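You operate a simulated robot arm through the tools that you are given. There is no shell and no other tool. Be economical: measure what you need, move in short steps, check, and stop when the job is done.

Carry out the task below with a simulated two-armed robot. There is one attempt and no reset: what you move stays moved.

TASK
Pick up the blue cartridge with one hand, pass it to the other hand and put it on the top of the grey parts cart.

The check looks at the end state, three seconds after you hand in, the way a careful person would. Anything else that was tipped, shoved, dropped, spilled or broken makes it a failure.

THE ROBOT
Two 7-joint arms with two-finger grippers on one trunk, on a base that drives. Base frame: it is fixed to the floor where the robot stands at the start and does not move with it; the origin is under the middle of the robot, x ahead of it, y to its left, z up; the surface under the hand at the start is at about z = 1090. Lengths are in mm, angles in degrees, forces in N, time in s.
The left shoulder is at the start at [26, 163, 1257], the right one opposite. With the tool pointing down near the work surface each hand reaches from about 240 to 720 mm from the robot's upright axis, wherever it stands, measured 20 degrees to its own side. Places, roughly: top of the grey parts cart [-3100, 2500, 800]. Payload 2.45 kg a hand.
The tool frame of a hand sits at the grasp point between the pads (the TCP): z along the fingers, y along the line on which they close. The tips reach 26 mm beyond it. The gripper opens to 96 mm. The gripper's body begins 69 mm behind the TCP.
Orientation is told as [roll, pitch, yaw] about the base's x, y, z axes, in that order, counted from this pose: with the fingers straight down and closing along the base's y, the tool's x points along the base's -x, its y along +y and its z along -z.

THE INTERFACE
- The arms move only by the tool servo_tool. It takes "left_plan", "right_plan" or both (then of equal length, played together; a hand with none holds still); each is a list of rows, each an object (a shift or turn left out is 0, a gripper value left out holds the last) with "travel": the shift along the base's x, y, z in units of 20 mm (1.0 is 20 mm), a list of three; "rotation": the turn, a rotation vector about the base's x, y, z in units of 5 degrees (1.0 is 5 degrees), a list of three; "grip": the opening in per cent of the stroke, from 0 (shut) to 100 (fully open). In form: [{"travel": [tx, ty, tz], "rotation": [rx, ry, rz], "grip": grip}, ...]. A call has 1 to 12 rows; each row shifts and turns the commanded pose from where the row before left it. A call with a number of a shift or a turn outside -1 to 1 is refused whole. Rows are played at 5 a second. More than 50 mm and 8.6 degrees between two rows, or a gripper value outside its range, and nothing of the call is played. A pose out of reach is approached as far as the arm can. The call stops where the force on the tool passes 40 N (or 10 N more than at its start, if that is more) or the arm is blocked; 0.2 s more then pass. The fingers move at their own pace and stop on an object; they squeeze with about 30 N. The grip force told is the motor's: it shows also when the fingers shut on nothing. Time passes only in rows, and 0.2 s behind the last, so rows that do not move let the fingers close. The reply holds the time, the measured pose of the TCP, the force on the tool along the base axes, the opening and the grip force, in the units named above and with some noise, with the torque about the TCP (base axes, N m) and any sound that the robot's microphone picked up, and new pictures: "show" is both (left out), scene, wrist or none (wrist: the cameras of the hands that moved).
- Cameras (640 x 400 px; columns grow to the right, rows downward): "scene" is now at [54.7, 47.6, 1722.4]; the picture's right is [0.49, -0.87, -0.00], its down [-0.71, -0.41, -0.57] and it looks along [0.50, 0.28, -0.82] (base axes); focal length 288 px, centre (320, 200). "left" rides on the left gripper at [82, -3, -98] in its tool frame; the picture's right is [0.04, 1.00, 0.00], its down [-0.73, 0.03, -0.68] and it looks along [-0.68, 0.03, 0.73] (tool axes); focal length 256 px, centre (320, 200). "right" rides on the right gripper at [82, 3, -98] in its tool frame; the picture's right is [-0.04, 1.00, 0.00], its down [-0.73, -0.03, -0.68] and it looks along [-0.68, -0.03, 0.73] (tool axes); focal length 256 px, centre (320, 200). There is no depth. A picture from a camera that has moved, and an enlarged one, comes with that camera's place and axes in the base frame and with its lens. The place of the scene camera against the robot may be out by one fixed shift of up to 12 mm in any direction.
- raise_lower(by): slides the trunk up (or, below 0, down) by that many mm; the arms and the scene camera ride with it, the base frame stays. It gives what a move gives, with no picture.
- roll_base(legs): drives the robot by 1 to 6 legs, each [ahead, left, turn to the left] in mm, mm and degrees, along the robot's own axes; the way and the turn of a leg run together, so that a leg with both is an arc; at most 1500 mm and 180 degrees a leg. The arms and the cameras ride along, it lands a little off, and it stops where it bumps. It gives what a move gives, and a new picture of the scene camera.
- pan_tilt(pan, tilt): turns the head with the scene camera to pan (to the left, within 120 degrees either way) and tilt (down, from -29 to 69), counted from straight ahead of the robot. It gives what a move gives, and a new picture of the scene camera.
- enlarge(camera, box): a new picture of the part [left, top, right, bottom] of that camera's present view, enlarged. No time passes.
- finish_job(): hands the job in; it is judged then, once.

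Work in short steps. Places have to be worked out from the pictures, the camera data and where the tool is seen: move nearer, look again, correct. Check each grasp and each placing, and mend what went wrong. You have 120 turns and 260 pictures in all, those below and enlarged ones among them. Open the grippers and draw the arms clear of the work before you hand the job in, unless the task says otherwise; then end with one line.

The tools are called after "Emit:" by a JSON object that holds its "name" and its "arguments". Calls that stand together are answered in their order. servo_tool: Moves the arms, as the interface text tells. Its arguments: {"type":"object","properties":{"left_plan":{"type":"array"},"right_plan":{"type":"array"},"show":{"type":"string","enum":["both","scene","wrist","none"]}},"required":[]} The other tools are called the same way: raise_lower (by) slides the trunk up or down; roll_base (legs) drives the base; pan_tilt (pan, tilt) turns the head that bears the scene camera; enlarge (camera, box) takes an enlarged picture of a part of a camera's view; finish_job () hands the job in.

At the start:

```text
clock: 0.0
left_position: [242.7, 200.6, 1419.0]
left_tool_rot: [-0.1, 0.0, 0.1]
left_contact_force: [0.1, 0.9, 0.5]
left_wrist_torque: [0.01, -0.02, -0.02]
left_finger_gap: 95.9
left_grip_force: 0.0
right_position: [313.2, 0.0, 1148.0]
right_tool_rot: [0.0, 0.2, 0.1]
right_contact_force: [0.9, -1.3, -0.7]
right_wrist_torque: [-0.03, 0.0, 0.01]
right_finger_gap: 96.2
right_grip_force: 0.0
trunk travel left (down, up): [-425.0, 142.0]
robot x, y, heading: [-4.1, 2.9, -0.1]
head pan, tilt: [29.6, 55.1]
```

scene: 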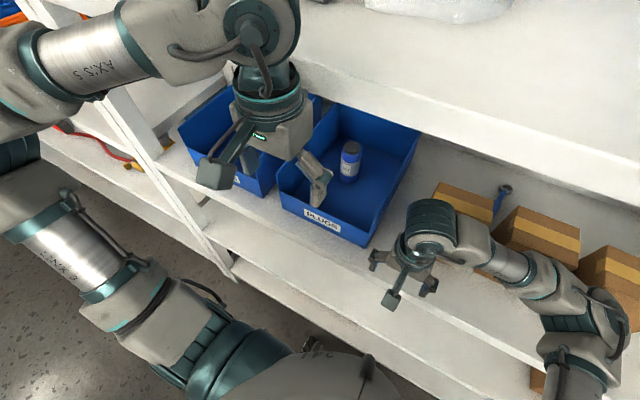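
right: 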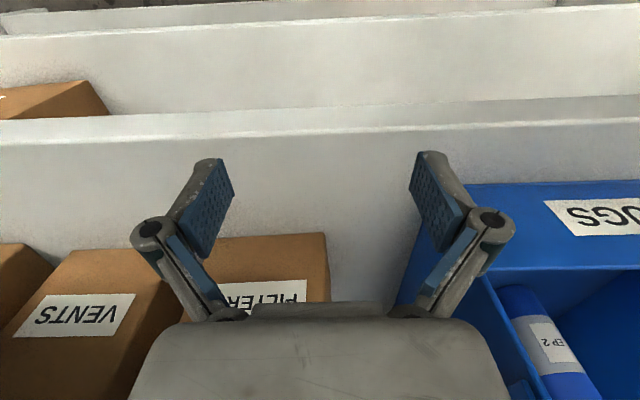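
left: 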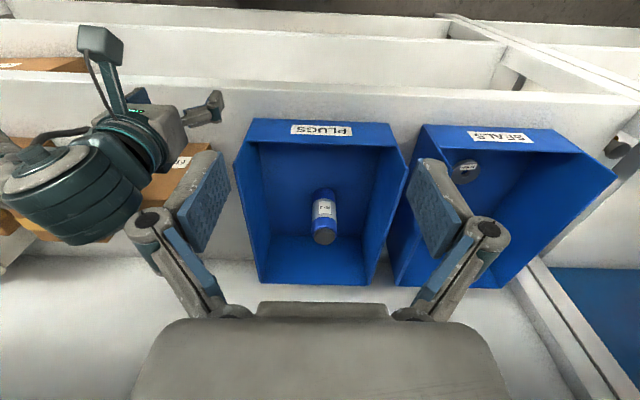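

The blue cartridge seems to lie in the PLUGS bin. I take enlarged views to locate it.

Emit:
{"name": "enlarge", "arguments": {"camera": "left", "box": [220, 100, 420, 300]}}

Emit:
{"name": "enlarge", "arguments": {"camera": "scene", "box": [250, 90, 450, 260]}}

Emit:
{"name": "enlarge", "arguments": {"camera": "right", "box": [380, 170, 640, 400]}}

```text
2.00 times, centred on (320, 200) of left
camera zoom: at [161.4, 197.9, 1518.4], right [-0.04, 1.0, 0.0], down [0.73, 0.03, 0.68], along [0.68, 0.03, -0.73], focal length 512 px, centre (320, 200)
```

zoom: 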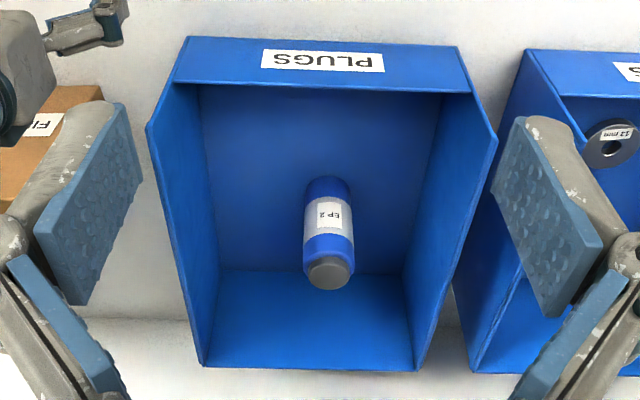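

```text
2.35 times, centred on (350, 175) of scene
camera zoom: at [54.7, 47.6, 1722.4], right [0.49, -0.87, 0.0], down [-0.71, -0.41, -0.57], along [0.5, 0.28, -0.82], focal length 678 px, centre (249, 259)
```

zoom: 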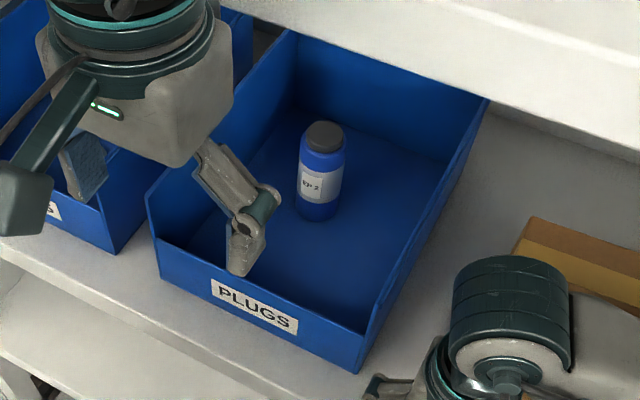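

```text
1.74 times, centred on (510, 285) of right
camera zoom: at [230.9, 2.2, 1246.0], right [0.04, 1.0, 0.0], down [0.73, -0.03, 0.68], along [0.68, -0.03, -0.73], focal length 445 px, centre (-10, 52)
```

zoom: 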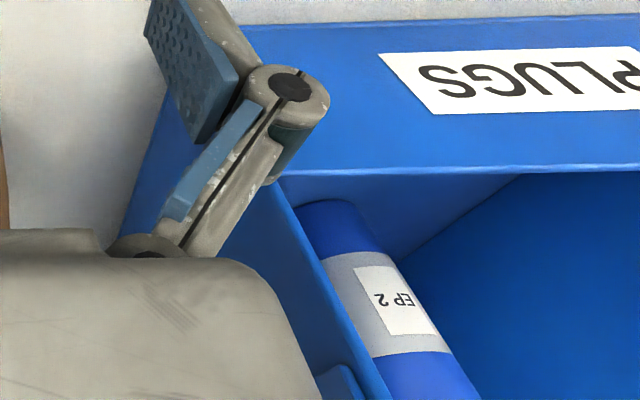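

The cartridge stands upright at about [515, 221], bottom near z 1115, diameter about 50. I need to know where the upper shelf sits, so I look with the head straight.

Emit:
{"name": "pan_tilt", "arguments": {"pan": 20, "tilt": 35}}

Emit:
{"name": "enlarge", "arguments": {"camera": "left", "box": [0, 0, 640, 400]}}

```text
clock: 0.8
left_position: [240.3, 199.4, 1420.7]
left_tool_rot: [-0.1, -0.1, 0.0]
left_contact_force: [-0.1, 0.1, -0.4]
left_wrist_torque: [0.01, 0.02, 0.0]
left_finger_gap: 96.1
left_grip_force: 0.0
right_position: [312.2, 0.3, 1149.8]
right_tool_rot: [0.0, 0.0, 0.0]
right_contact_force: [-1.0, -0.3, 1.0]
right_wrist_torque: [0.04, -0.01, 0.02]
right_finger_gap: 95.8
right_grip_force: 0.0
trunk travel left (down, up): [-425.0, 142.0]
robot x, y, heading: [-0.3, -0.3, 0.1]
head pan, tilt: [20.0, 35.0]
camera scene: at [74.6, 42.3, 1750.7], right [0.34, -0.94, 0.0], down [-0.54, -0.2, -0.82], along [0.77, 0.28, -0.58], focal length 288 px, centre (320, 200)
```

scene: 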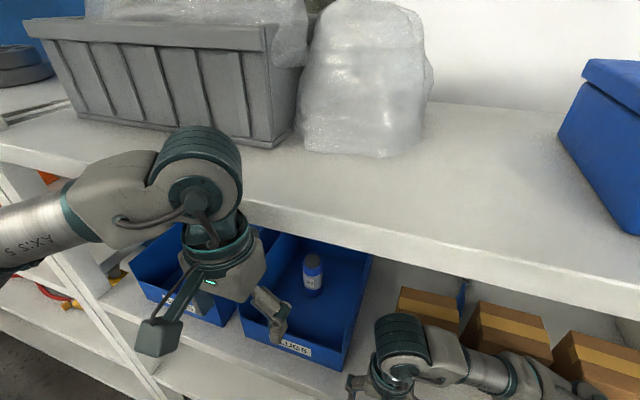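

```text
1.00 times, centred on (320, 200) of left (not enlarged: the box is as wide or as high as the picture)
camera zoom: at [158.7, 197.3, 1518.9], right [-0.04, 1.0, 0.0], down [0.73, 0.03, 0.68], along [0.68, 0.03, -0.73], focal length 256 px, centre (320, 200)
```

zoom: 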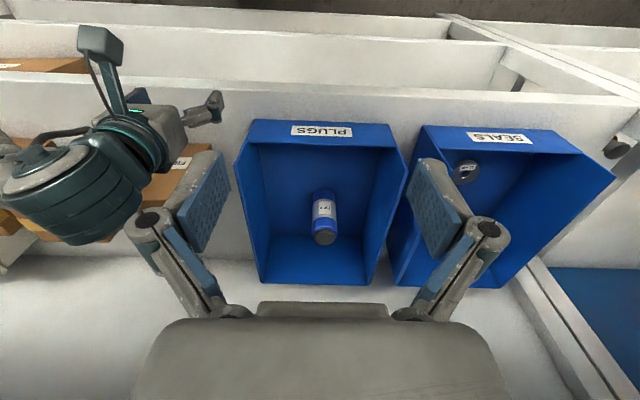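

The upper shelf overhangs the bin, so a tilted approach is needed. I lower the left hand in front of the shelf and pitch it to look into the bin more horizontally.

Emit:
{"name": "servo_tool", "arguments": {"left_plan": [{"travel": [0, 0, -1], "rotation": [0, -1, 0]}, {"travel": [0, 0, -1], "rotation": [0, -1, 0]}, {"travel": [0, 0, -1], "rotation": [0, -1, 0]}, {"travel": [0, 0, -1], "rotation": [0, -1, 0]}, {"travel": [0, 0, -1], "rotation": [0, -1, 0]}, {"travel": [0, 0, -1], "rotation": [0, -1, 0]}]}}

```text
clock: 2.2
left_position: [246.0, 198.6, 1311.5]
left_tool_rot: [0.0, -30.3, 0.0]
left_contact_force: [-0.2, 0.3, -0.7]
left_wrist_torque: [0.01, -0.02, -0.01]
left_finger_gap: 95.8
left_grip_force: 0.0
left hand out of reach, approached as far as the arm can: row 6
right_position: [310.2, -1.3, 1149.3]
right_tool_rot: [0.0, -0.1, -0.1]
right_contact_force: [-0.7, 0.1, -0.1]
right_wrist_torque: [0.03, 0.0, 0.04]
right_finger_gap: 95.8
right_grip_force: 0.1
trunk travel left (down, up): [-425.0, 142.0]
robot x, y, heading: [-2.9, 0.1, 0.0]
head pan, tilt: [20.0, 35.0]
camera scene: at [74.1, 42.7, 1750.8], right [0.34, -0.94, 0.0], down [-0.54, -0.2, -0.82], along [0.77, 0.28, -0.58], focal length 288 px, centre (320, 200)
camera left: at [126.6, 195.1, 1355.5], right [-0.04, 1.0, -0.02], down [0.29, 0.03, 0.96], along [0.96, 0.03, -0.29], focal length 256 px, centre (320, 200)
```

scene: 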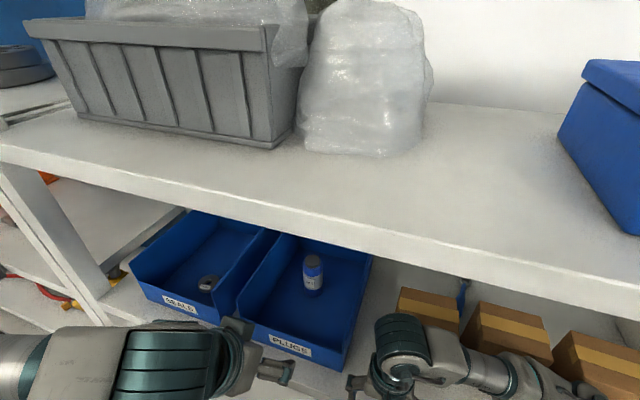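
left: 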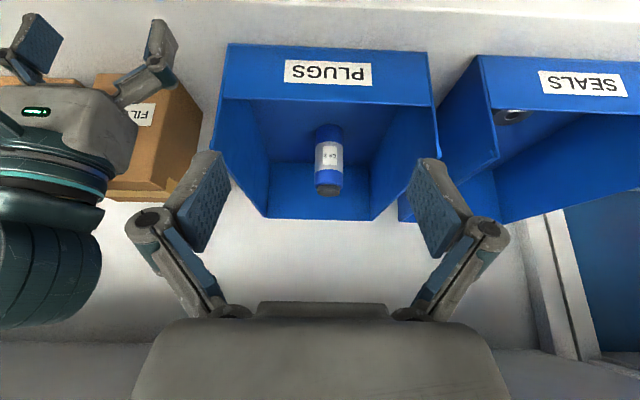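

From two views: bin front wall at x≈365 (top z≈1172), the bottle's axis at about [549, 223], z 1095–1203, upper shelf underside ≈1495. I'll pitch the left hand to −45° and advance above the bin under the shelf.

Emit:
{"name": "servo_tool", "arguments": {"left_plan": [{"travel": [1, 0.1, 0], "rotation": [0, -1, 0], "grip": 100}, {"travel": [1, 0.1, 0], "rotation": [0, -1, 0]}, {"travel": [1, 0.1, 0], "rotation": [0, -1, 0]}, {"travel": [1, 0.1, 0]}, {"travel": [1, 0.1, 0]}, {"travel": [1, 0.1, 0]}, {"travel": [1, 0.1, 0]}, {"travel": [1, 0.1, 0]}, {"travel": [1, 0.1, 0]}]}}

```text
clock: 4.2
left_position: [437.7, 214.8, 1328.1]
left_tool_rot: [-0.1, -45.0, 0.1]
left_contact_force: [0.1, -0.7, 0.2]
left_wrist_torque: [0.02, -0.01, -0.02]
left_finger_gap: 95.9
left_grip_force: 0.1
left hand out of reach, approached as far as the arm can: row 1, 2, 3
right_position: [312.8, -0.7, 1149.2]
right_tool_rot: [0.0, 0.0, 0.0]
right_contact_force: [0.3, -0.8, -0.2]
right_wrist_torque: [0.0, -0.01, -0.01]
right_finger_gap: 95.9
right_grip_force: 0.2
trunk travel left (down, up): [-425.0, 142.0]
robot x, y, heading: [0.7, -1.1, 0.1]
head pan, tilt: [20.0, 35.0]
camera scene: at [76.6, 42.1, 1750.6], right [0.34, -0.94, 0.0], down [-0.54, -0.2, -0.82], along [0.77, 0.28, -0.58], focal length 288 px, centre (320, 200)
camera left: at [311.4, 211.1, 1340.4], right [-0.03, 1.0, -0.03], down [0.04, 0.03, 1.0], along [1.0, 0.03, -0.04], focal length 256 px, centre (320, 200)
```

scene: 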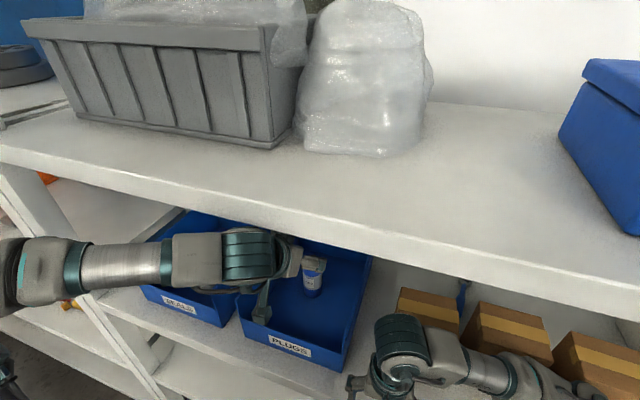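
left: 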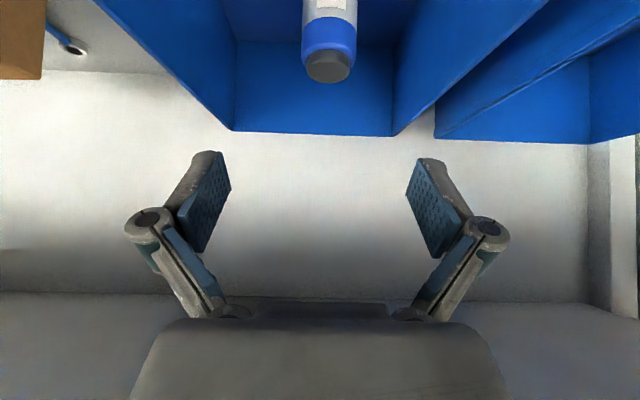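

The readout confirms the bottle at about [551, 222]. I advance over it and start lowering, watching the picture.

Emit:
{"name": "servo_tool", "arguments": {"left_plan": [{"travel": [1, 0.1, -0.5]}, {"travel": [1, 0.1, -0.5]}, {"travel": [1, 0.1, -0.5]}, {"travel": [1, 0.06, -0.5]}, {"travel": [1, 0, -0.5]}, {"travel": [0.5, 0, -0.5]}]}}

```text
clock: 5.6
left_position: [546.9, 220.4, 1268.2]
left_tool_rot: [-0.2, -45.1, 0.1]
left_contact_force: [-0.6, -0.6, 0.5]
left_wrist_torque: [-0.02, 0.01, 0.01]
left_finger_gap: 96.2
left_grip_force: 0.1
right_position: [311.4, -0.8, 1149.6]
right_tool_rot: [0.1, 0.0, 0.0]
right_contact_force: [-0.4, 0.3, 0.3]
right_wrist_torque: [-0.03, -0.03, 0.0]
right_finger_gap: 95.9
right_grip_force: 0.1
trunk travel left (down, up): [-425.0, 142.0]
robot x, y, heading: [-4.7, 1.4, -0.2]
head pan, tilt: [20.0, 35.0]
camera scene: at [76.7, 41.8, 1750.7], right [0.34, -0.94, 0.0], down [-0.54, -0.2, -0.82], along [0.77, 0.28, -0.58], focal length 288 px, centre (320, 200)
camera left: at [420.5, 218.2, 1279.7], right [-0.03, 1.0, -0.03], down [0.04, 0.03, 1.0], along [1.0, 0.03, -0.04], focal length 256 px, centre (320, 200)
```

scene: 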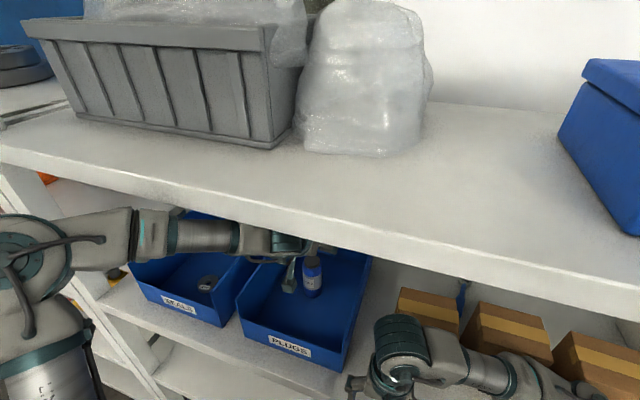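
left: 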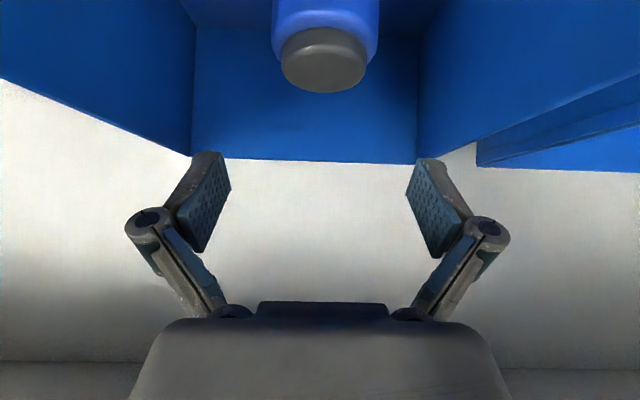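

Bottle centred between the fingers (y≈223). I descend vertically to a TCP height of about 1138.

Emit:
{"name": "servo_tool", "arguments": {"left_plan": [{"travel": [0, 0.12, -1]}, {"travel": [0, 0, -1]}, {"travel": [0, 0, -1]}, {"travel": [0, 0, -1]}]}}

Emit:
{"name": "enlarge", "arguments": {"camera": "scene", "box": [220, 190, 400, 350]}}

```text
clock: 6.6
left_position: [547.4, 223.0, 1188.6]
left_tool_rot: [-0.2, -45.1, 0.1]
left_contact_force: [0.6, 0.4, 0.5]
left_wrist_torque: [-0.02, -0.02, 0.0]
left_finger_gap: 96.0
left_grip_force: 0.2
right_position: [312.0, -0.2, 1149.3]
right_tool_rot: [0.0, 0.0, 0.0]
right_contact_force: [0.2, 0.3, -0.2]
right_wrist_torque: [-0.03, 0.04, 0.05]
right_finger_gap: 95.9
right_grip_force: 0.0
trunk travel left (down, up): [-425.0, 142.0]
robot x, y, heading: [1.5, 1.3, 0.1]
head pan, tilt: [20.0, 35.0]
camera scene: at [77.4, 42.4, 1750.6], right [0.34, -0.94, 0.0], down [-0.54, -0.2, -0.82], along [0.77, 0.28, -0.58], focal length 288 px, centre (320, 200)
camera left: at [420.6, 220.3, 1199.9], right [-0.03, 1.0, -0.03], down [0.04, 0.03, 1.0], along [1.0, 0.03, -0.04], focal length 256 px, centre (320, 200)
```

scene: 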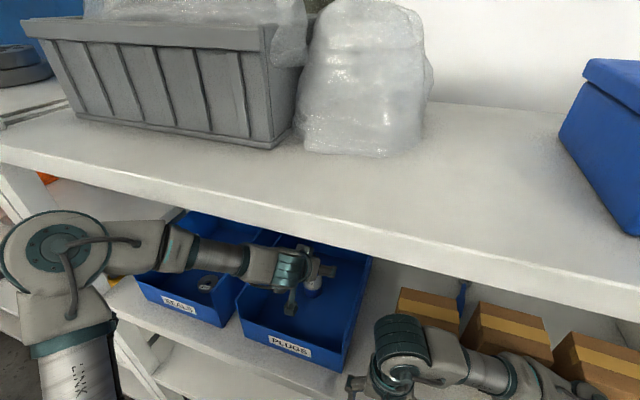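
left: 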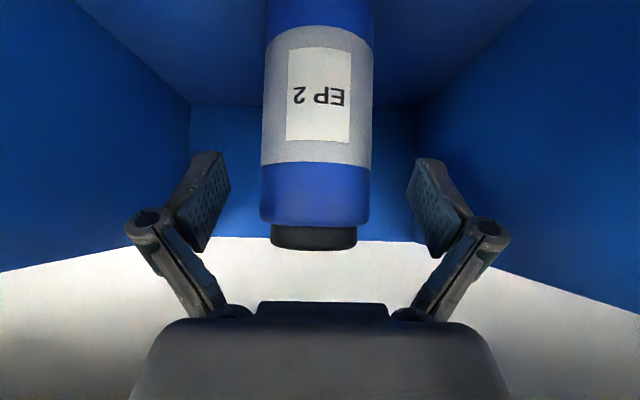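

```text
2.50 times, centred on (310, 270) of scene
camera zoom: at [77.4, 42.4, 1750.6], right [0.34, -0.94, 0.0], down [-0.54, -0.2, -0.82], along [0.77, 0.28, -0.58], focal length 720 px, centre (345, 25)
```

zoom: 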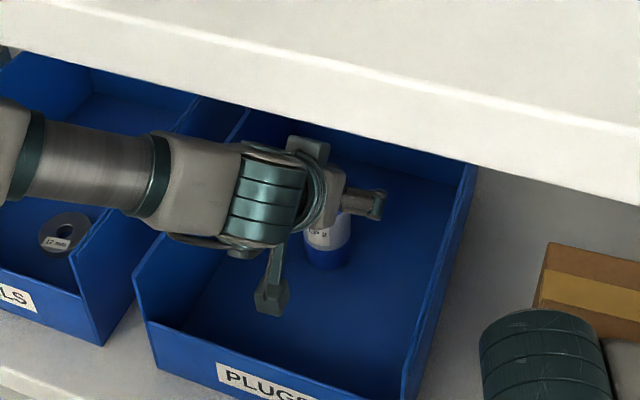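

Combining the two heights: bottle axis x≈543, z 1100–1215. I descend the last 48 mm and close.

Emit:
{"name": "servo_tool", "arguments": {"left_plan": [{"travel": [-0.1, 0, -0.8]}, {"travel": [0, 0, -0.8]}, {"travel": [0, 0, -0.8]}], "show": "wrist"}}

```text
clock: 7.4
left_position: [543.6, 224.3, 1139.5]
left_tool_rot: [-0.2, -45.1, 0.1]
left_contact_force: [-0.3, 0.0, 0.1]
left_wrist_torque: [0.05, 0.01, -0.01]
left_finger_gap: 95.9
left_grip_force: 0.1
right_position: [312.9, -0.7, 1150.1]
right_tool_rot: [-0.1, 0.0, 0.0]
right_contact_force: [0.3, 0.4, 0.3]
right_wrist_torque: [-0.02, -0.04, 0.0]
right_finger_gap: 95.9
right_grip_force: 0.1
trunk travel left (down, up): [-425.0, 142.0]
robot x, y, heading: [-1.4, 2.5, -0.1]
head pan, tilt: [20.0, 35.0]
camera left: at [417.6, 220.4, 1151.9], right [-0.03, 1.0, -0.03], down [0.04, 0.03, 1.0], along [1.0, 0.03, -0.04], focal length 256 px, centre (320, 200)
```

left: 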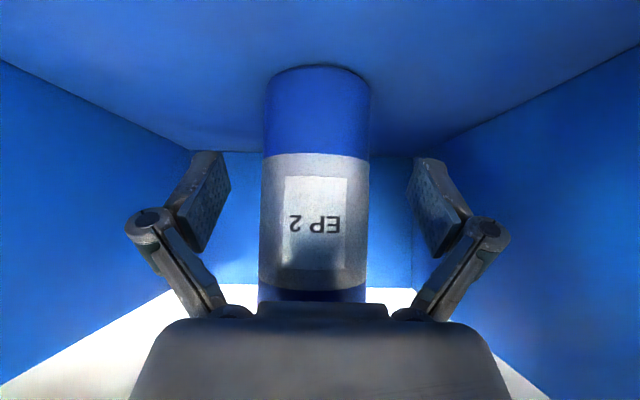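

Bottle sits centred with the bottom near z 1095. Closing.

Emit:
{"name": "servo_tool", "arguments": {"left_plan": [{"grip": 60}, {"grip": 50}, {"grip": 40}, {"grip": 30}, {"grip": 20}], "show": "wrist"}}

```text
clock: 8.6
left_position: [543.0, 222.7, 1140.8]
left_tool_rot: [-0.1, -45.1, 0.1]
left_contact_force: [-0.2, -0.4, 1.2]
left_wrist_torque: [-0.05, -0.01, 0.0]
left_finger_gap: 47.7
left_grip_force: 30.0
right_position: [311.8, 0.0, 1149.5]
right_tool_rot: [0.0, 0.0, 0.0]
right_contact_force: [-1.2, -0.2, 0.4]
right_wrist_torque: [0.0, 0.02, -0.04]
right_finger_gap: 95.8
right_grip_force: 0.0
trunk travel left (down, up): [-425.0, 142.0]
robot x, y, heading: [2.3, -3.0, 0.1]
head pan, tilt: [20.0, 35.0]
camera left: at [417.4, 219.9, 1152.4], right [-0.03, 1.0, -0.03], down [0.04, 0.03, 1.0], along [1.0, 0.03, -0.04], focal length 256 px, centre (320, 200)
```

left: 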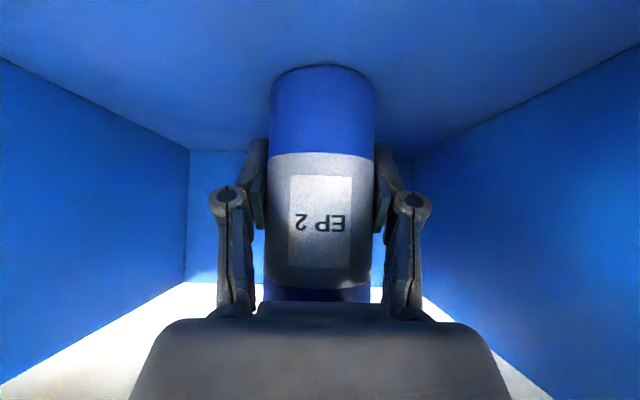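

Gripped at 47.7 mm with 30 N. Lift 120 mm straight up.

Emit:
{"name": "servo_tool", "arguments": {"left_plan": [{"travel": [0, 0, 0.5], "grip": 10}, {"travel": [0, 0, 1]}, {"travel": [0, 0, 1]}, {"travel": [0, 0, 1]}, {"travel": [0, 0, 1]}, {"travel": [0, 0, 1]}, {"travel": [0, 0, 1]}, {"travel": [0, 0, 1]}]}}

```text
clock: 10.4
left_position: [539.3, 222.1, 1272.4]
left_tool_rot: [0.4, -43.3, -0.5]
left_contact_force: [0.7, 0.3, -0.8]
left_wrist_torque: [-0.01, 0.01, 0.02]
left_finger_gap: 48.0
left_grip_force: 29.4
right_position: [312.8, -2.5, 1145.6]
right_tool_rot: [0.0, 0.2, 0.0]
right_contact_force: [-0.3, -0.1, 0.1]
right_wrist_torque: [0.0, -0.01, -0.04]
right_finger_gap: 96.0
right_grip_force: 0.2
trunk travel left (down, up): [-425.0, 142.0]
robot x, y, heading: [-1.4, -1.0, -0.1]
head pan, tilt: [20.0, 35.0]
camera scene: at [78.8, 39.1, 1746.7], right [0.34, -0.94, 0.0], down [-0.54, -0.2, -0.82], along [0.77, 0.28, -0.58], focal length 288 px, centre (320, 200)
camera left: at [414.0, 219.3, 1287.4], right [-0.03, 1.0, -0.02], down [0.07, 0.02, 1.0], along [1.0, 0.02, -0.07], focal length 256 px, centre (320, 200)
```

scene: 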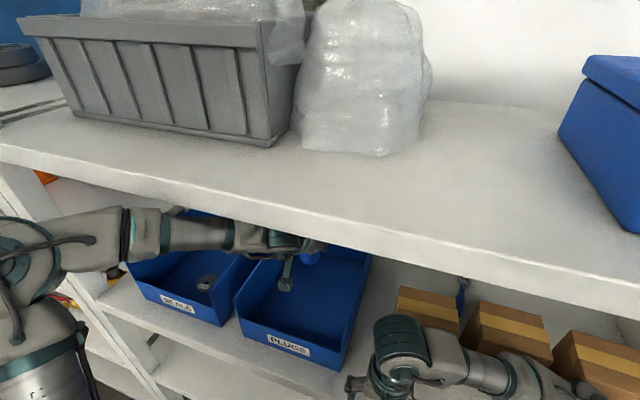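
left: 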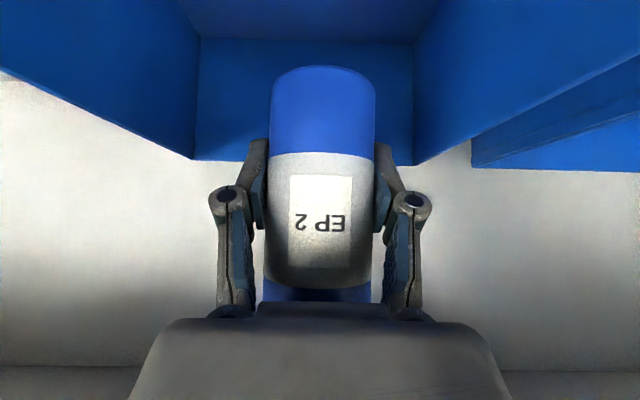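

The lift ended ~18 mm short with the trunk slightly loaded: the forearm is probably touching the upper shelf. I lower by 24 mm to relieve that; the bottle still clears the bin's front wall (bottom ~1205 vs 1172).

Emit:
{"name": "servo_tool", "arguments": {"left_plan": [{"travel": [0, 0, -1]}, {"travel": [0, 0, -1]}], "show": "scene"}}

Emit:
{"name": "enlarge", "arguments": {"camera": "scene", "box": [0, 150, 400, 400]}}

```text
clock: 11.0
left_position: [545.0, 225.5, 1252.2]
left_tool_rot: [-0.3, -45.4, 0.4]
left_contact_force: [0.2, -0.4, -1.5]
left_wrist_torque: [0.03, -0.03, -0.01]
left_finger_gap: 48.2
left_grip_force: 30.4
right_position: [312.8, 1.2, 1150.2]
right_tool_rot: [-0.1, 0.0, 0.0]
right_contact_force: [-0.2, -0.3, 0.2]
right_wrist_torque: [0.0, -0.02, 0.01]
right_finger_gap: 95.9
right_grip_force: 0.1
trunk travel left (down, up): [-425.0, 142.0]
robot x, y, heading: [0.0, -1.5, 0.2]
head pan, tilt: [20.0, 35.0]
camera scene: at [77.1, 45.4, 1751.6], right [0.34, -0.94, 0.0], down [-0.54, -0.2, -0.82], along [0.77, 0.28, -0.58], focal length 288 px, centre (320, 200)
```

scene: 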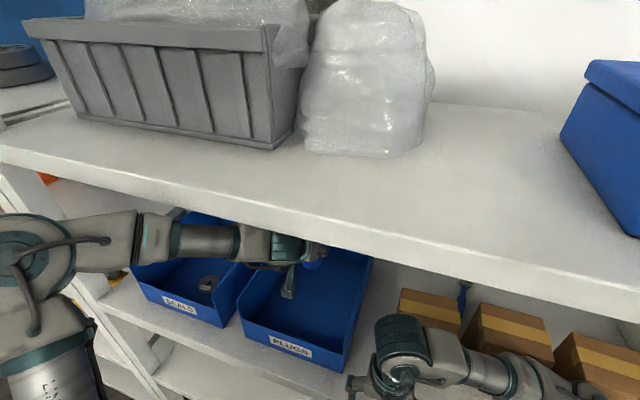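

```text
1.60 times, centred on (200, 275) of scene
camera zoom: at [77.1, 45.4, 1751.6], right [0.34, -0.94, 0.0], down [-0.54, -0.2, -0.82], along [0.77, 0.28, -0.58], focal length 461 px, centre (512, 80)
```

zoom: 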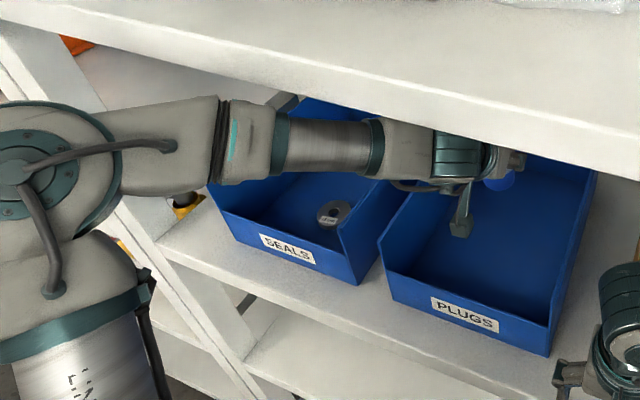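

Relaxed again; nothing else moved. Now I drive straight back 600 mm to get clear of the rack.

Emit:
{"name": "roll_base", "arguments": {"legs": [[-600, 0, 0]]}}

```text
clock: 14.4
left_position: [-55.6, 222.2, 1248.1]
left_tool_rot: [-0.1, -44.9, -0.2]
left_contact_force: [-0.8, 0.7, -1.7]
left_wrist_torque: [0.03, -0.01, 0.01]
left_finger_gap: 47.9
left_grip_force: 29.8
right_position: [-287.8, -0.6, 1148.7]
right_tool_rot: [0.0, 0.0, -0.2]
right_contact_force: [0.3, 0.3, 0.7]
right_wrist_torque: [0.01, -0.01, -0.04]
right_finger_gap: 96.0
right_grip_force: 0.0
trunk travel left (down, up): [-425.0, 142.0]
robot x, y, heading: [-600.3, 0.3, -0.2]
head pan, tilt: [20.0, 35.0]
camera scene: at [-522.9, 41.6, 1750.6], right [0.34, -0.94, 0.0], down [-0.54, -0.19, -0.82], along [0.77, 0.28, -0.58], focal length 288 px, centre (320, 200)
```

scene: 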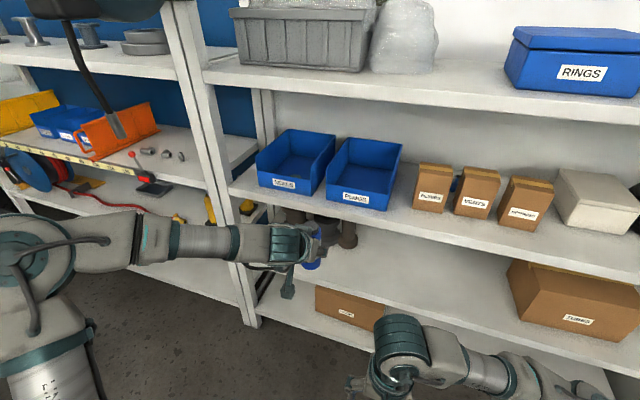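

The bottle is held in clear space. First I take the right hand aside, forward and up with a +15° pitch, to make room for the left hand.

Emit:
{"name": "servo_tool", "arguments": {"right_plan": [{"travel": [0.2, -1, 0.9]}, {"travel": [0.6, -1, 0.9]}, {"travel": [1, -1, 0.9]}, {"travel": [1, -1, 0.9]}, {"travel": [1, -1, 0.9]}, {"travel": [1, -1, 0.9]}, {"travel": [1, -1, 0.9], "rotation": [0, 1, 0]}, {"travel": [1, -1, 0.9], "rotation": [0, 1, 0]}, {"travel": [1, -1, 0.9], "rotation": [0, 1, 0]}, {"travel": [1, -0.2, 0]}], "show": "scene"}}

Emit:
{"name": "servo_tool", "arguments": {"left_plan": [{"travel": [-0.4, -0.8, -0.4]}, {"travel": [-0.4, -1, -0.5]}, {"travel": [-0.4, -1, -0.5]}, {"travel": [-0.4, -1, -0.5]}, {"travel": [-0.4, -1, -0.5]}, {"travel": [-0.4, -1, -0.5]}, {"travel": [-0.3, -1, -0.5]}, {"travel": [-0.3, -1, -0.5]}, {"travel": [0, -1, -0.3]}]}}

```text
clock: 16.6
left_position: [-58.6, 222.7, 1251.5]
left_tool_rot: [0.0, -45.1, -0.1]
left_contact_force: [-0.2, 0.2, -1.6]
left_wrist_torque: [-0.01, -0.03, 0.0]
left_finger_gap: 47.9
left_grip_force: 30.4
right_position: [-115.2, -186.4, 1312.5]
right_tool_rot: [-0.1, 14.9, -0.3]
right_contact_force: [1.0, 0.1, -0.1]
right_wrist_torque: [0.0, 0.01, 0.02]
right_finger_gap: 95.8
right_grip_force: 0.1
trunk travel left (down, up): [-425.0, 142.0]
robot x, y, heading: [-599.5, 2.4, -0.1]
head pan, tilt: [20.0, 35.0]
camera scene: at [-523.2, 42.1, 1750.6], right [0.34, -0.94, 0.0], down [-0.54, -0.19, -0.82], along [0.77, 0.28, -0.58], focal length 288 px, centre (320, 200)
```

scene: 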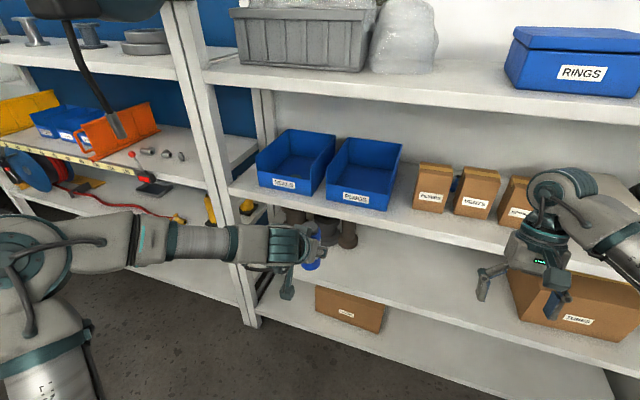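

```text
clock: 18.6
left_position: [-123.0, 80.6, 1174.2]
left_tool_rot: [-0.1, -45.2, -0.1]
left_contact_force: [-0.5, 0.5, -2.0]
left_wrist_torque: [0.0, -0.04, -0.02]
left_finger_gap: 47.8
left_grip_force: 30.3
left hand out of reach, approached as far as the arm can: row 8, 9
right_position: [-116.2, -186.4, 1312.8]
right_tool_rot: [0.0, 14.7, -0.2]
right_contact_force: [-0.4, 0.0, 0.3]
right_wrist_torque: [-0.01, 0.02, 0.02]
right_finger_gap: 95.8
right_grip_force: 0.2
trunk travel left (down, up): [-425.0, 142.0]
robot x, y, heading: [-602.2, -3.0, 0.1]
head pan, tilt: [20.0, 35.0]
camera scene: at [-524.9, 40.4, 1750.8], right [0.34, -0.94, 0.0], down [-0.54, -0.19, -0.82], along [0.77, 0.28, -0.58], focal length 288 px, centre (320, 200)
camera left: at [-249.7, 78.8, 1186.5], right [-0.02, 1.0, -0.03], down [0.03, 0.03, 1.0], along [1.0, 0.02, -0.03], focal length 256 px, centre (320, 200)
```

scene: 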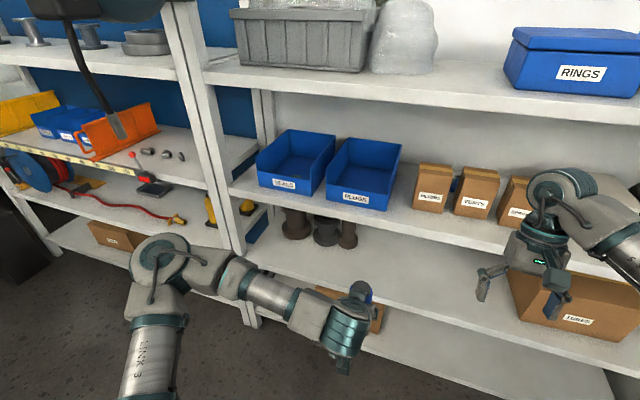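
left: 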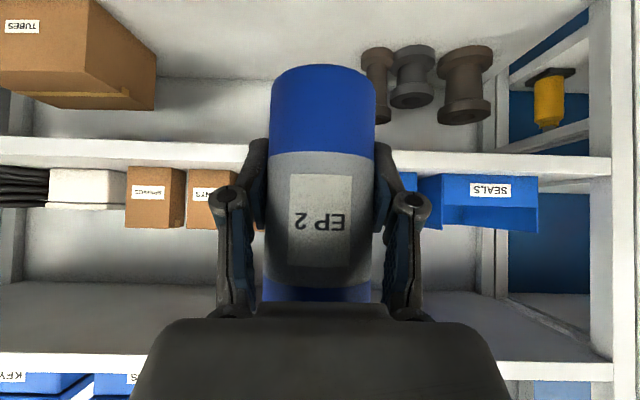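

Left holds the bottle at [-123, 81], bottom ≈1130, top ≈1250. I bring the right hand over it at z≈1335.

Emit:
{"name": "servo_tool", "arguments": {"right_plan": [{"travel": [0, 1, 0.5]}, {"travel": [0, 1, 0.5]}, {"travel": [0, 1, 0.2]}, {"travel": [0, 1, 0]}, {"travel": [0, 1, 0]}, {"travel": [0, 1, 0]}, {"travel": [0, 1, 0]}, {"travel": [0, 1, 0]}, {"travel": [0, 1, 0]}, {"travel": [0, 1, 0]}, {"travel": [0, 1, 0]}]}}

```text
clock: 21.0
left_position: [-123.3, 85.3, 1175.3]
left_tool_rot: [-0.4, -45.2, 0.0]
left_contact_force: [0.8, 0.3, -2.3]
left_wrist_torque: [0.0, -0.05, 0.02]
left_finger_gap: 47.9
left_grip_force: 29.9
right_position: [-116.0, 38.3, 1336.1]
right_tool_rot: [-0.3, 14.7, -0.3]
right_contact_force: [0.4, -0.5, 0.6]
right_wrist_torque: [-0.06, -0.03, 0.02]
right_finger_gap: 95.8
right_grip_force: 0.1
trunk travel left (down, up): [-425.0, 142.0]
robot x, y, heading: [-605.0, 1.8, -0.3]
head pan, tilt: [20.0, 35.0]
camera scene: at [-524.1, 45.3, 1750.6], right [0.34, -0.94, 0.0], down [-0.54, -0.2, -0.82], along [0.77, 0.28, -0.58], focal length 288 px, centre (320, 200)
camera right: at [-171.1, 41.4, 1451.8], right [0.04, 1.0, -0.01], down [0.88, -0.03, 0.47], along [0.47, -0.03, -0.88], focal length 256 px, centre (320, 200)
```

scene: 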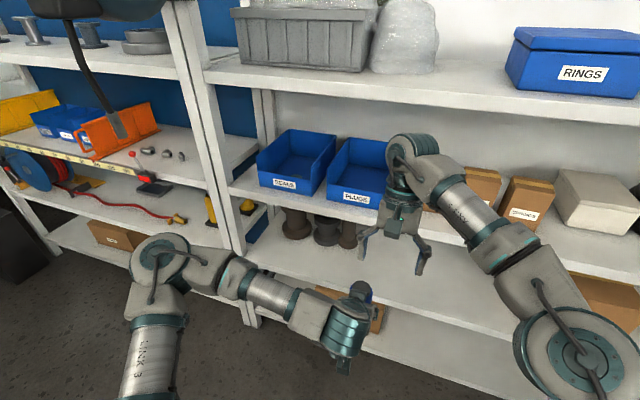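
right: 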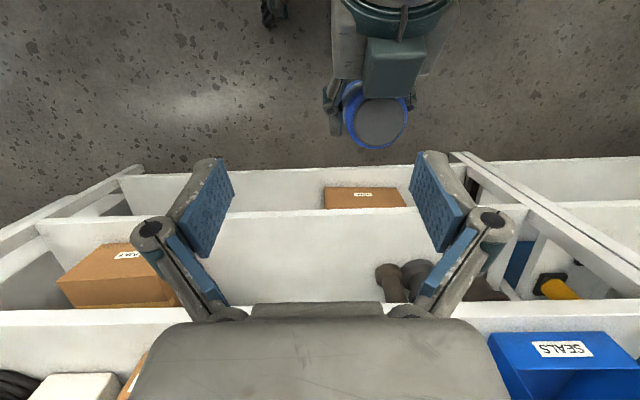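

The right camera would come too near a block on the back of the left hand, so I pitch the right hand to +30° first, while lining it up at y≈84.

Emit:
{"name": "servo_tool", "arguments": {"right_plan": [{"travel": [0, 0.75, 0], "rotation": [0, 1, 0]}, {"travel": [0, 0.75, 0], "rotation": [0, 1, 0]}, {"travel": [0, 0.75, 0], "rotation": [0, 1, 0]}]}}

```text
clock: 21.8
left_position: [-121.8, 82.4, 1174.6]
left_tool_rot: [-0.4, -45.2, 0.0]
left_contact_force: [-0.2, 0.0, -1.8]
left_wrist_torque: [-0.01, -0.01, 0.01]
left_finger_gap: 47.9
left_grip_force: 29.9
right_position: [-151.8, 61.7, 1304.7]
right_tool_rot: [0.0, 29.7, -0.4]
right_contact_force: [-0.2, -0.4, -0.7]
right_wrist_torque: [-0.04, 0.03, 0.0]
right_finger_gap: 95.9
right_grip_force: 0.0
right hand out of reach, approached as far as the arm can: row 1, 2, 3
trunk travel left (down, up): [-425.0, 142.0]
robot x, y, heading: [-599.0, -1.1, -0.1]
head pan, tilt: [20.0, 35.0]
camera scene: at [-522.7, 45.2, 1750.5], right [0.34, -0.94, 0.0], down [-0.54, -0.2, -0.82], along [0.77, 0.28, -0.58], focal length 288 px, centre (320, 200)
camera right: at [-175.6, 63.5, 1430.1], right [0.04, 1.0, -0.02], down [0.97, -0.03, 0.23], along [0.23, -0.03, -0.97], focal length 256 px, centre (320, 200)
```

scene: 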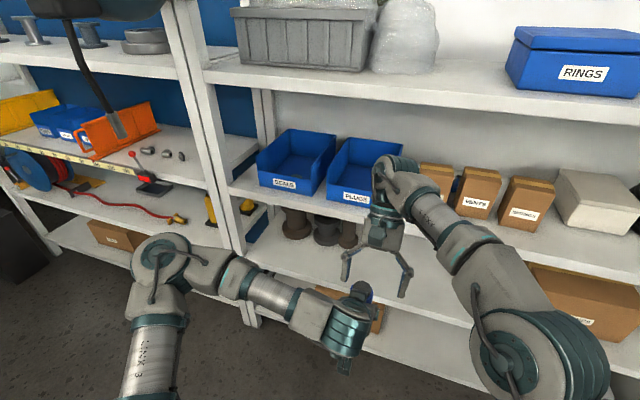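
right: 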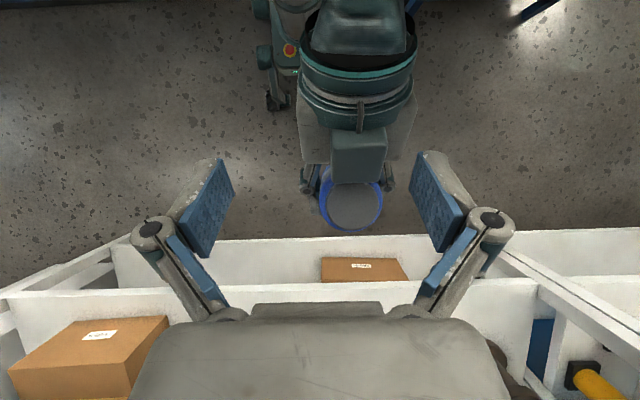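

Pitch +30° is past the right arm's reach here. I go back to +20° and a little lower, and instead flatten the left hand by 10° afterwards.

Emit:
{"name": "servo_tool", "arguments": {"right_plan": [{"travel": [0, 0, -0.3], "rotation": [0, -1, 0]}, {"travel": [0, 0, -0.5], "rotation": [0, -1, 0]}, {"travel": [0, 0, -0.5]}]}}

Emit:
{"name": "servo_tool", "arguments": {"left_plan": [{"travel": [0, 0.8, 0], "rotation": [0, -1, 0]}, {"travel": [0, 0.8, 0], "rotation": [0, -1, 0]}], "show": "none"}}

Emit:
{"name": "enlarge", "arguments": {"camera": "right", "box": [160, 0, 480, 200]}}

```text
clock: 22.6
left_position: [-121.0, 83.5, 1174.4]
left_tool_rot: [-0.2, -45.1, -0.1]
left_contact_force: [0.0, 0.1, -2.4]
left_wrist_torque: [0.0, -0.03, 0.0]
left_finger_gap: 48.0
left_grip_force: 29.9
right_position: [-152.2, 61.4, 1280.0]
right_tool_rot: [-0.1, 19.7, -0.3]
right_contact_force: [0.1, 0.2, -0.9]
right_wrist_torque: [-0.03, 0.02, 0.0]
right_finger_gap: 96.1
right_grip_force: 0.1
trunk travel left (down, up): [-425.0, 142.0]
robot x, y, heading: [-605.9, 5.3, -0.3]
head pan, tilt: [20.0, 35.0]
camera scene: at [-522.4, 42.5, 1750.5], right [0.34, -0.94, 0.0], down [-0.54, -0.19, -0.82], along [0.77, 0.28, -0.58], focal length 288 px, centre (320, 200)
camera right: at [-197.3, 62.6, 1398.4], right [0.04, 1.0, -0.02], down [0.92, -0.03, 0.39], along [0.39, -0.03, -0.92], focal length 256 px, centre (320, 200)
```

scene: 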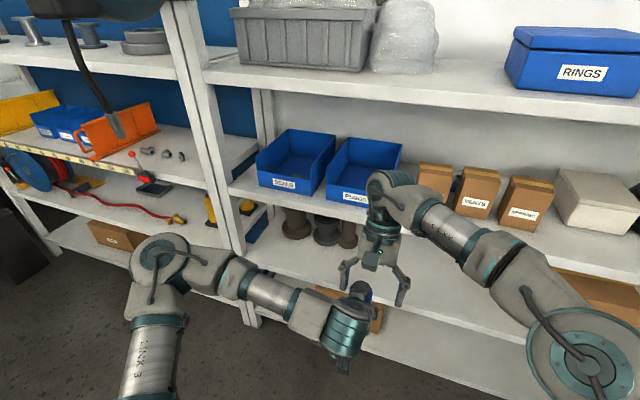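
right: 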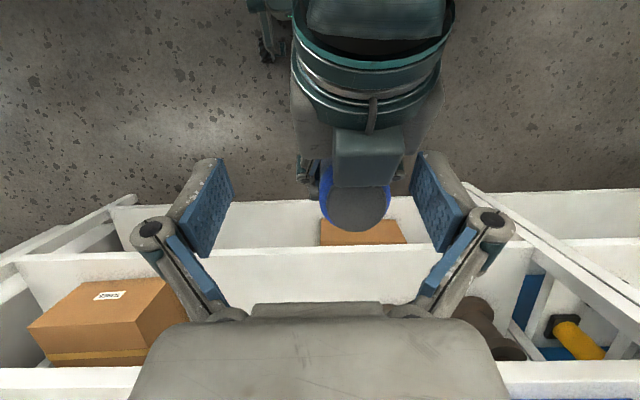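

```text
clock: 23.1
left_position: [-128.7, 98.6, 1179.4]
left_tool_rot: [-0.1, -52.0, -0.9]
left_contact_force: [0.1, -0.6, -2.4]
left_wrist_torque: [0.0, 0.0, 0.0]
left_finger_gap: 48.3
left_grip_force: 29.8
right_position: [-163.1, 67.9, 1282.1]
right_tool_rot: [0.5, 19.8, 0.5]
right_contact_force: [0.0, -0.1, 1.0]
right_wrist_torque: [-0.06, -0.04, -0.01]
right_finger_gap: 96.0
right_grip_force: 0.0
trunk travel left (down, up): [-425.0, 142.0]
robot x, y, heading: [-601.1, 2.2, -0.4]
head pan, tilt: [20.0, 35.0]
stopped in row 2 (left hand): the force on the tool passed its limit at 51 N (the readings are from after the stop); the commanded pose is now the measured one
```

```text
2.00 times, centred on (320, 100) of right
camera zoom: at [-208.0, 68.2, 1401.4], right [0.03, 1.0, 0.0], down [0.92, -0.03, 0.39], along [0.39, -0.02, -0.92], focal length 512 px, centre (320, 400)
```

zoom: 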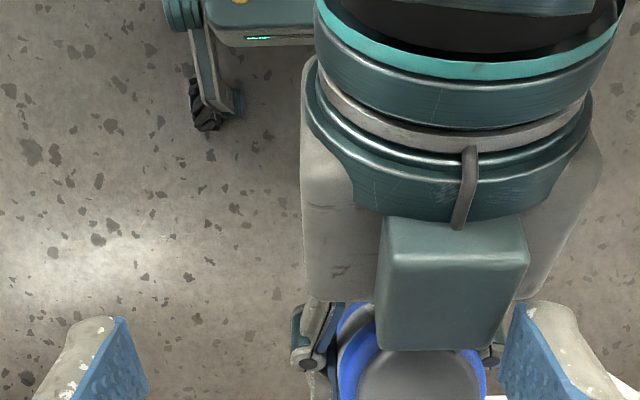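

The left hand's rear block touched the right finger. The bottle is still held. I lift the right hand straight up to separate and check.

Emit:
{"name": "servo_tool", "arguments": {"right_plan": [{"travel": [0, 0.3, 0.5]}, {"travel": [0, 0, 1]}, {"travel": [0, 0, 1]}, {"travel": [0, 0, 1]}]}}

```text
clock: 24.1
left_position: [-126.3, 97.9, 1179.5]
left_tool_rot: [-0.3, -51.8, -0.7]
left_contact_force: [-0.3, 0.4, -3.1]
left_wrist_torque: [0.02, 0.0, 0.01]
left_finger_gap: 48.0
left_grip_force: 30.0
right_position: [-161.4, 72.8, 1352.3]
right_tool_rot: [0.5, 19.8, 0.4]
right_contact_force: [0.1, 0.8, 0.1]
right_wrist_torque: [-0.04, -0.01, 0.0]
right_finger_gap: 96.0
right_grip_force: 0.0
trunk travel left (down, up): [-425.0, 142.0]
robot x, y, heading: [-605.4, 4.6, -0.2]
head pan, tilt: [20.0, 35.0]
camera scene: at [-524.3, 44.2, 1750.7], right [0.34, -0.94, 0.0], down [-0.54, -0.2, -0.82], along [0.77, 0.28, -0.58], focal length 288 px, centre (320, 200)
camera right: at [-205.9, 74.3, 1471.1], right [0.03, 1.0, -0.01], down [0.92, -0.03, 0.39], along [0.39, -0.02, -0.92], focal length 256 px, centre (320, 200)
```

scene: 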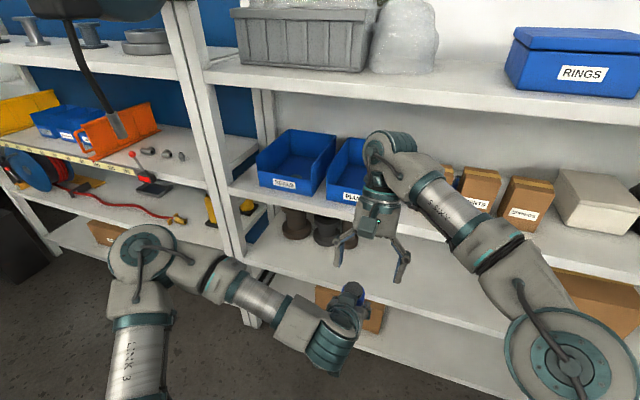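
right: 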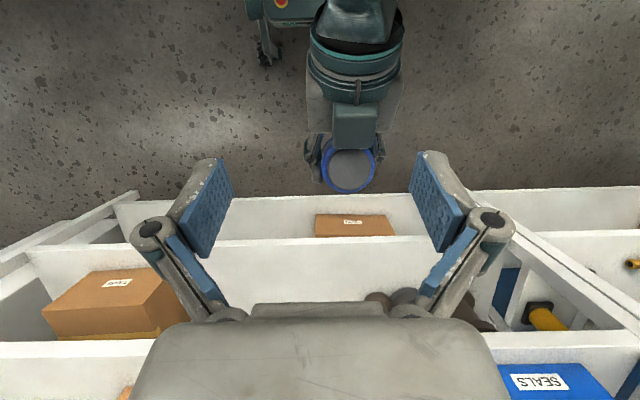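

Separated, bottle unharmed. A better arrangement: left hand pointing across (yaw −90°) and the right hand straight down with yaw +90° so its camera faces away. First the right hand goes aside and turns.

Emit:
{"name": "servo_tool", "arguments": {"right_plan": [{"travel": [-0.5, -1, 0], "rotation": [0, -1, 0]}, {"travel": [-0.5, -1, 0], "rotation": [0, -1, 0]}, {"travel": [-0.5, -1, 0], "rotation": [0, -1, 0]}, {"travel": [0, -1, 0], "rotation": [0, -1, 0]}, {"travel": [0, -1, 0]}, {"travel": [0, -1, 0]}, {"travel": [0, -1, 0]}, {"travel": [0, -1, 0]}, {"travel": [0, -1, 0]}, {"travel": [0, -1, 0]}, {"travel": [0, -1, 0]}, {"travel": [0, -1, 0]}], "show": "none"}}

Emit:
{"name": "servo_tool", "arguments": {"right_plan": [{"rotation": [0, 0, 1]}, {"rotation": [0, 0, 1]}, {"rotation": [0, 0, 1]}, {"rotation": [0, 0, 1]}, {"rotation": [0, 0, 1]}, {"rotation": [0, 0, 1]}, {"rotation": [0, 0, 1]}, {"rotation": [0, 0, 1]}, {"rotation": [0, 0, 1]}, {"rotation": [0, 0, 1]}, {"rotation": [0, 0, 1]}, {"rotation": [0, 0, 1]}], "show": "scene"}}

```text
clock: 26.7
left_position: [-125.9, 95.6, 1179.7]
left_tool_rot: [0.0, -51.8, -1.1]
left_contact_force: [0.0, 0.0, -1.5]
left_wrist_torque: [0.01, 0.02, -0.02]
left_finger_gap: 47.9
left_grip_force: 30.0
right_position: [-192.2, -169.9, 1352.3]
right_tool_rot: [0.5, -0.2, 0.5]
right_contact_force: [-0.1, 0.2, -0.4]
right_wrist_torque: [0.0, 0.01, -0.01]
right_finger_gap: 96.0
right_grip_force: 0.0
trunk travel left (down, up): [-425.0, 142.0]
robot x, y, heading: [-601.7, 2.6, -0.3]
head pan, tilt: [20.0, 35.0]
```

```text
clock: 29.3
left_position: [-125.1, 95.7, 1179.3]
left_tool_rot: [0.0, -51.7, -1.0]
left_contact_force: [-0.6, -1.2, -2.4]
left_wrist_torque: [-0.02, 0.0, 0.02]
left_finger_gap: 48.1
left_grip_force: 30.7
right_position: [-196.8, -165.2, 1347.6]
right_tool_rot: [0.4, -0.2, 60.5]
right_contact_force: [-0.2, 0.6, 0.6]
right_wrist_torque: [-0.03, 0.02, -0.01]
right_finger_gap: 96.3
right_grip_force: 0.0
right hand out of reach, approached as far as the arm can: row 12
trunk travel left (down, up): [-425.0, 142.0]
robot x, y, heading: [-601.8, -0.5, -0.3]
head pan, tilt: [20.0, 35.0]
camera scene: at [-524.3, 40.4, 1750.7], right [0.34, -0.94, 0.0], down [-0.54, -0.19, -0.82], along [0.77, 0.28, -0.58], focal length 288 px, centre (320, 200)
```

scene: 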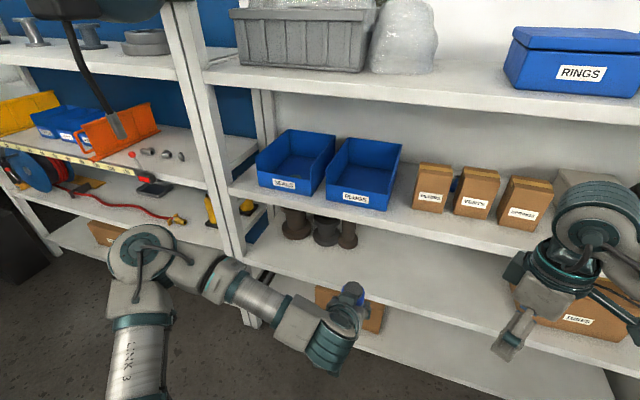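

Right yaw stops near +58°, which is adequate since the cartridge is round. Now I yaw the left hand toward −90°.

Emit:
{"name": "servo_tool", "arguments": {"left_plan": [{"rotation": [0, 0, -1]}, {"rotation": [0, 0, -1]}, {"rotation": [0, 0, -1]}, {"rotation": [0, 0, -1]}, {"rotation": [0, 0, -1]}, {"rotation": [0, 0, -1]}, {"rotation": [0, 0, -1]}, {"rotation": [0, 0, -1]}, {"rotation": [0, 0, -1]}, {"rotation": [0, 0, -1]}, {"rotation": [0, 0, -1]}, {"rotation": [0, 0, -1]}], "show": "scene"}}

```text
clock: 31.9
left_position: [-125.0, 97.1, 1179.0]
left_tool_rot: [-0.1, -51.8, -61.0]
left_contact_force: [0.2, 0.2, -1.3]
left_wrist_torque: [-0.02, -0.02, -0.01]
left_finger_gap: 48.0
left_grip_force: 30.2
right_position: [-196.6, -164.3, 1347.2]
right_tool_rot: [0.4, -0.2, 60.3]
right_contact_force: [0.8, -1.1, -0.7]
right_wrist_torque: [0.02, 0.04, 0.05]
right_finger_gap: 95.9
right_grip_force: 0.0
trunk travel left (down, up): [-425.0, 142.0]
robot x, y, heading: [-597.8, -1.0, -0.1]
head pan, tilt: [20.0, 35.0]
camera scene: at [-523.9, 41.2, 1750.6], right [0.34, -0.94, 0.0], down [-0.54, -0.19, -0.82], along [0.77, 0.28, -0.58], focal length 288 px, centre (320, 200)
```

scene: 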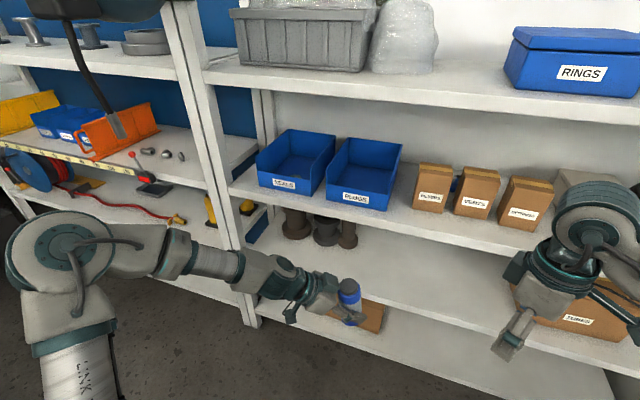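

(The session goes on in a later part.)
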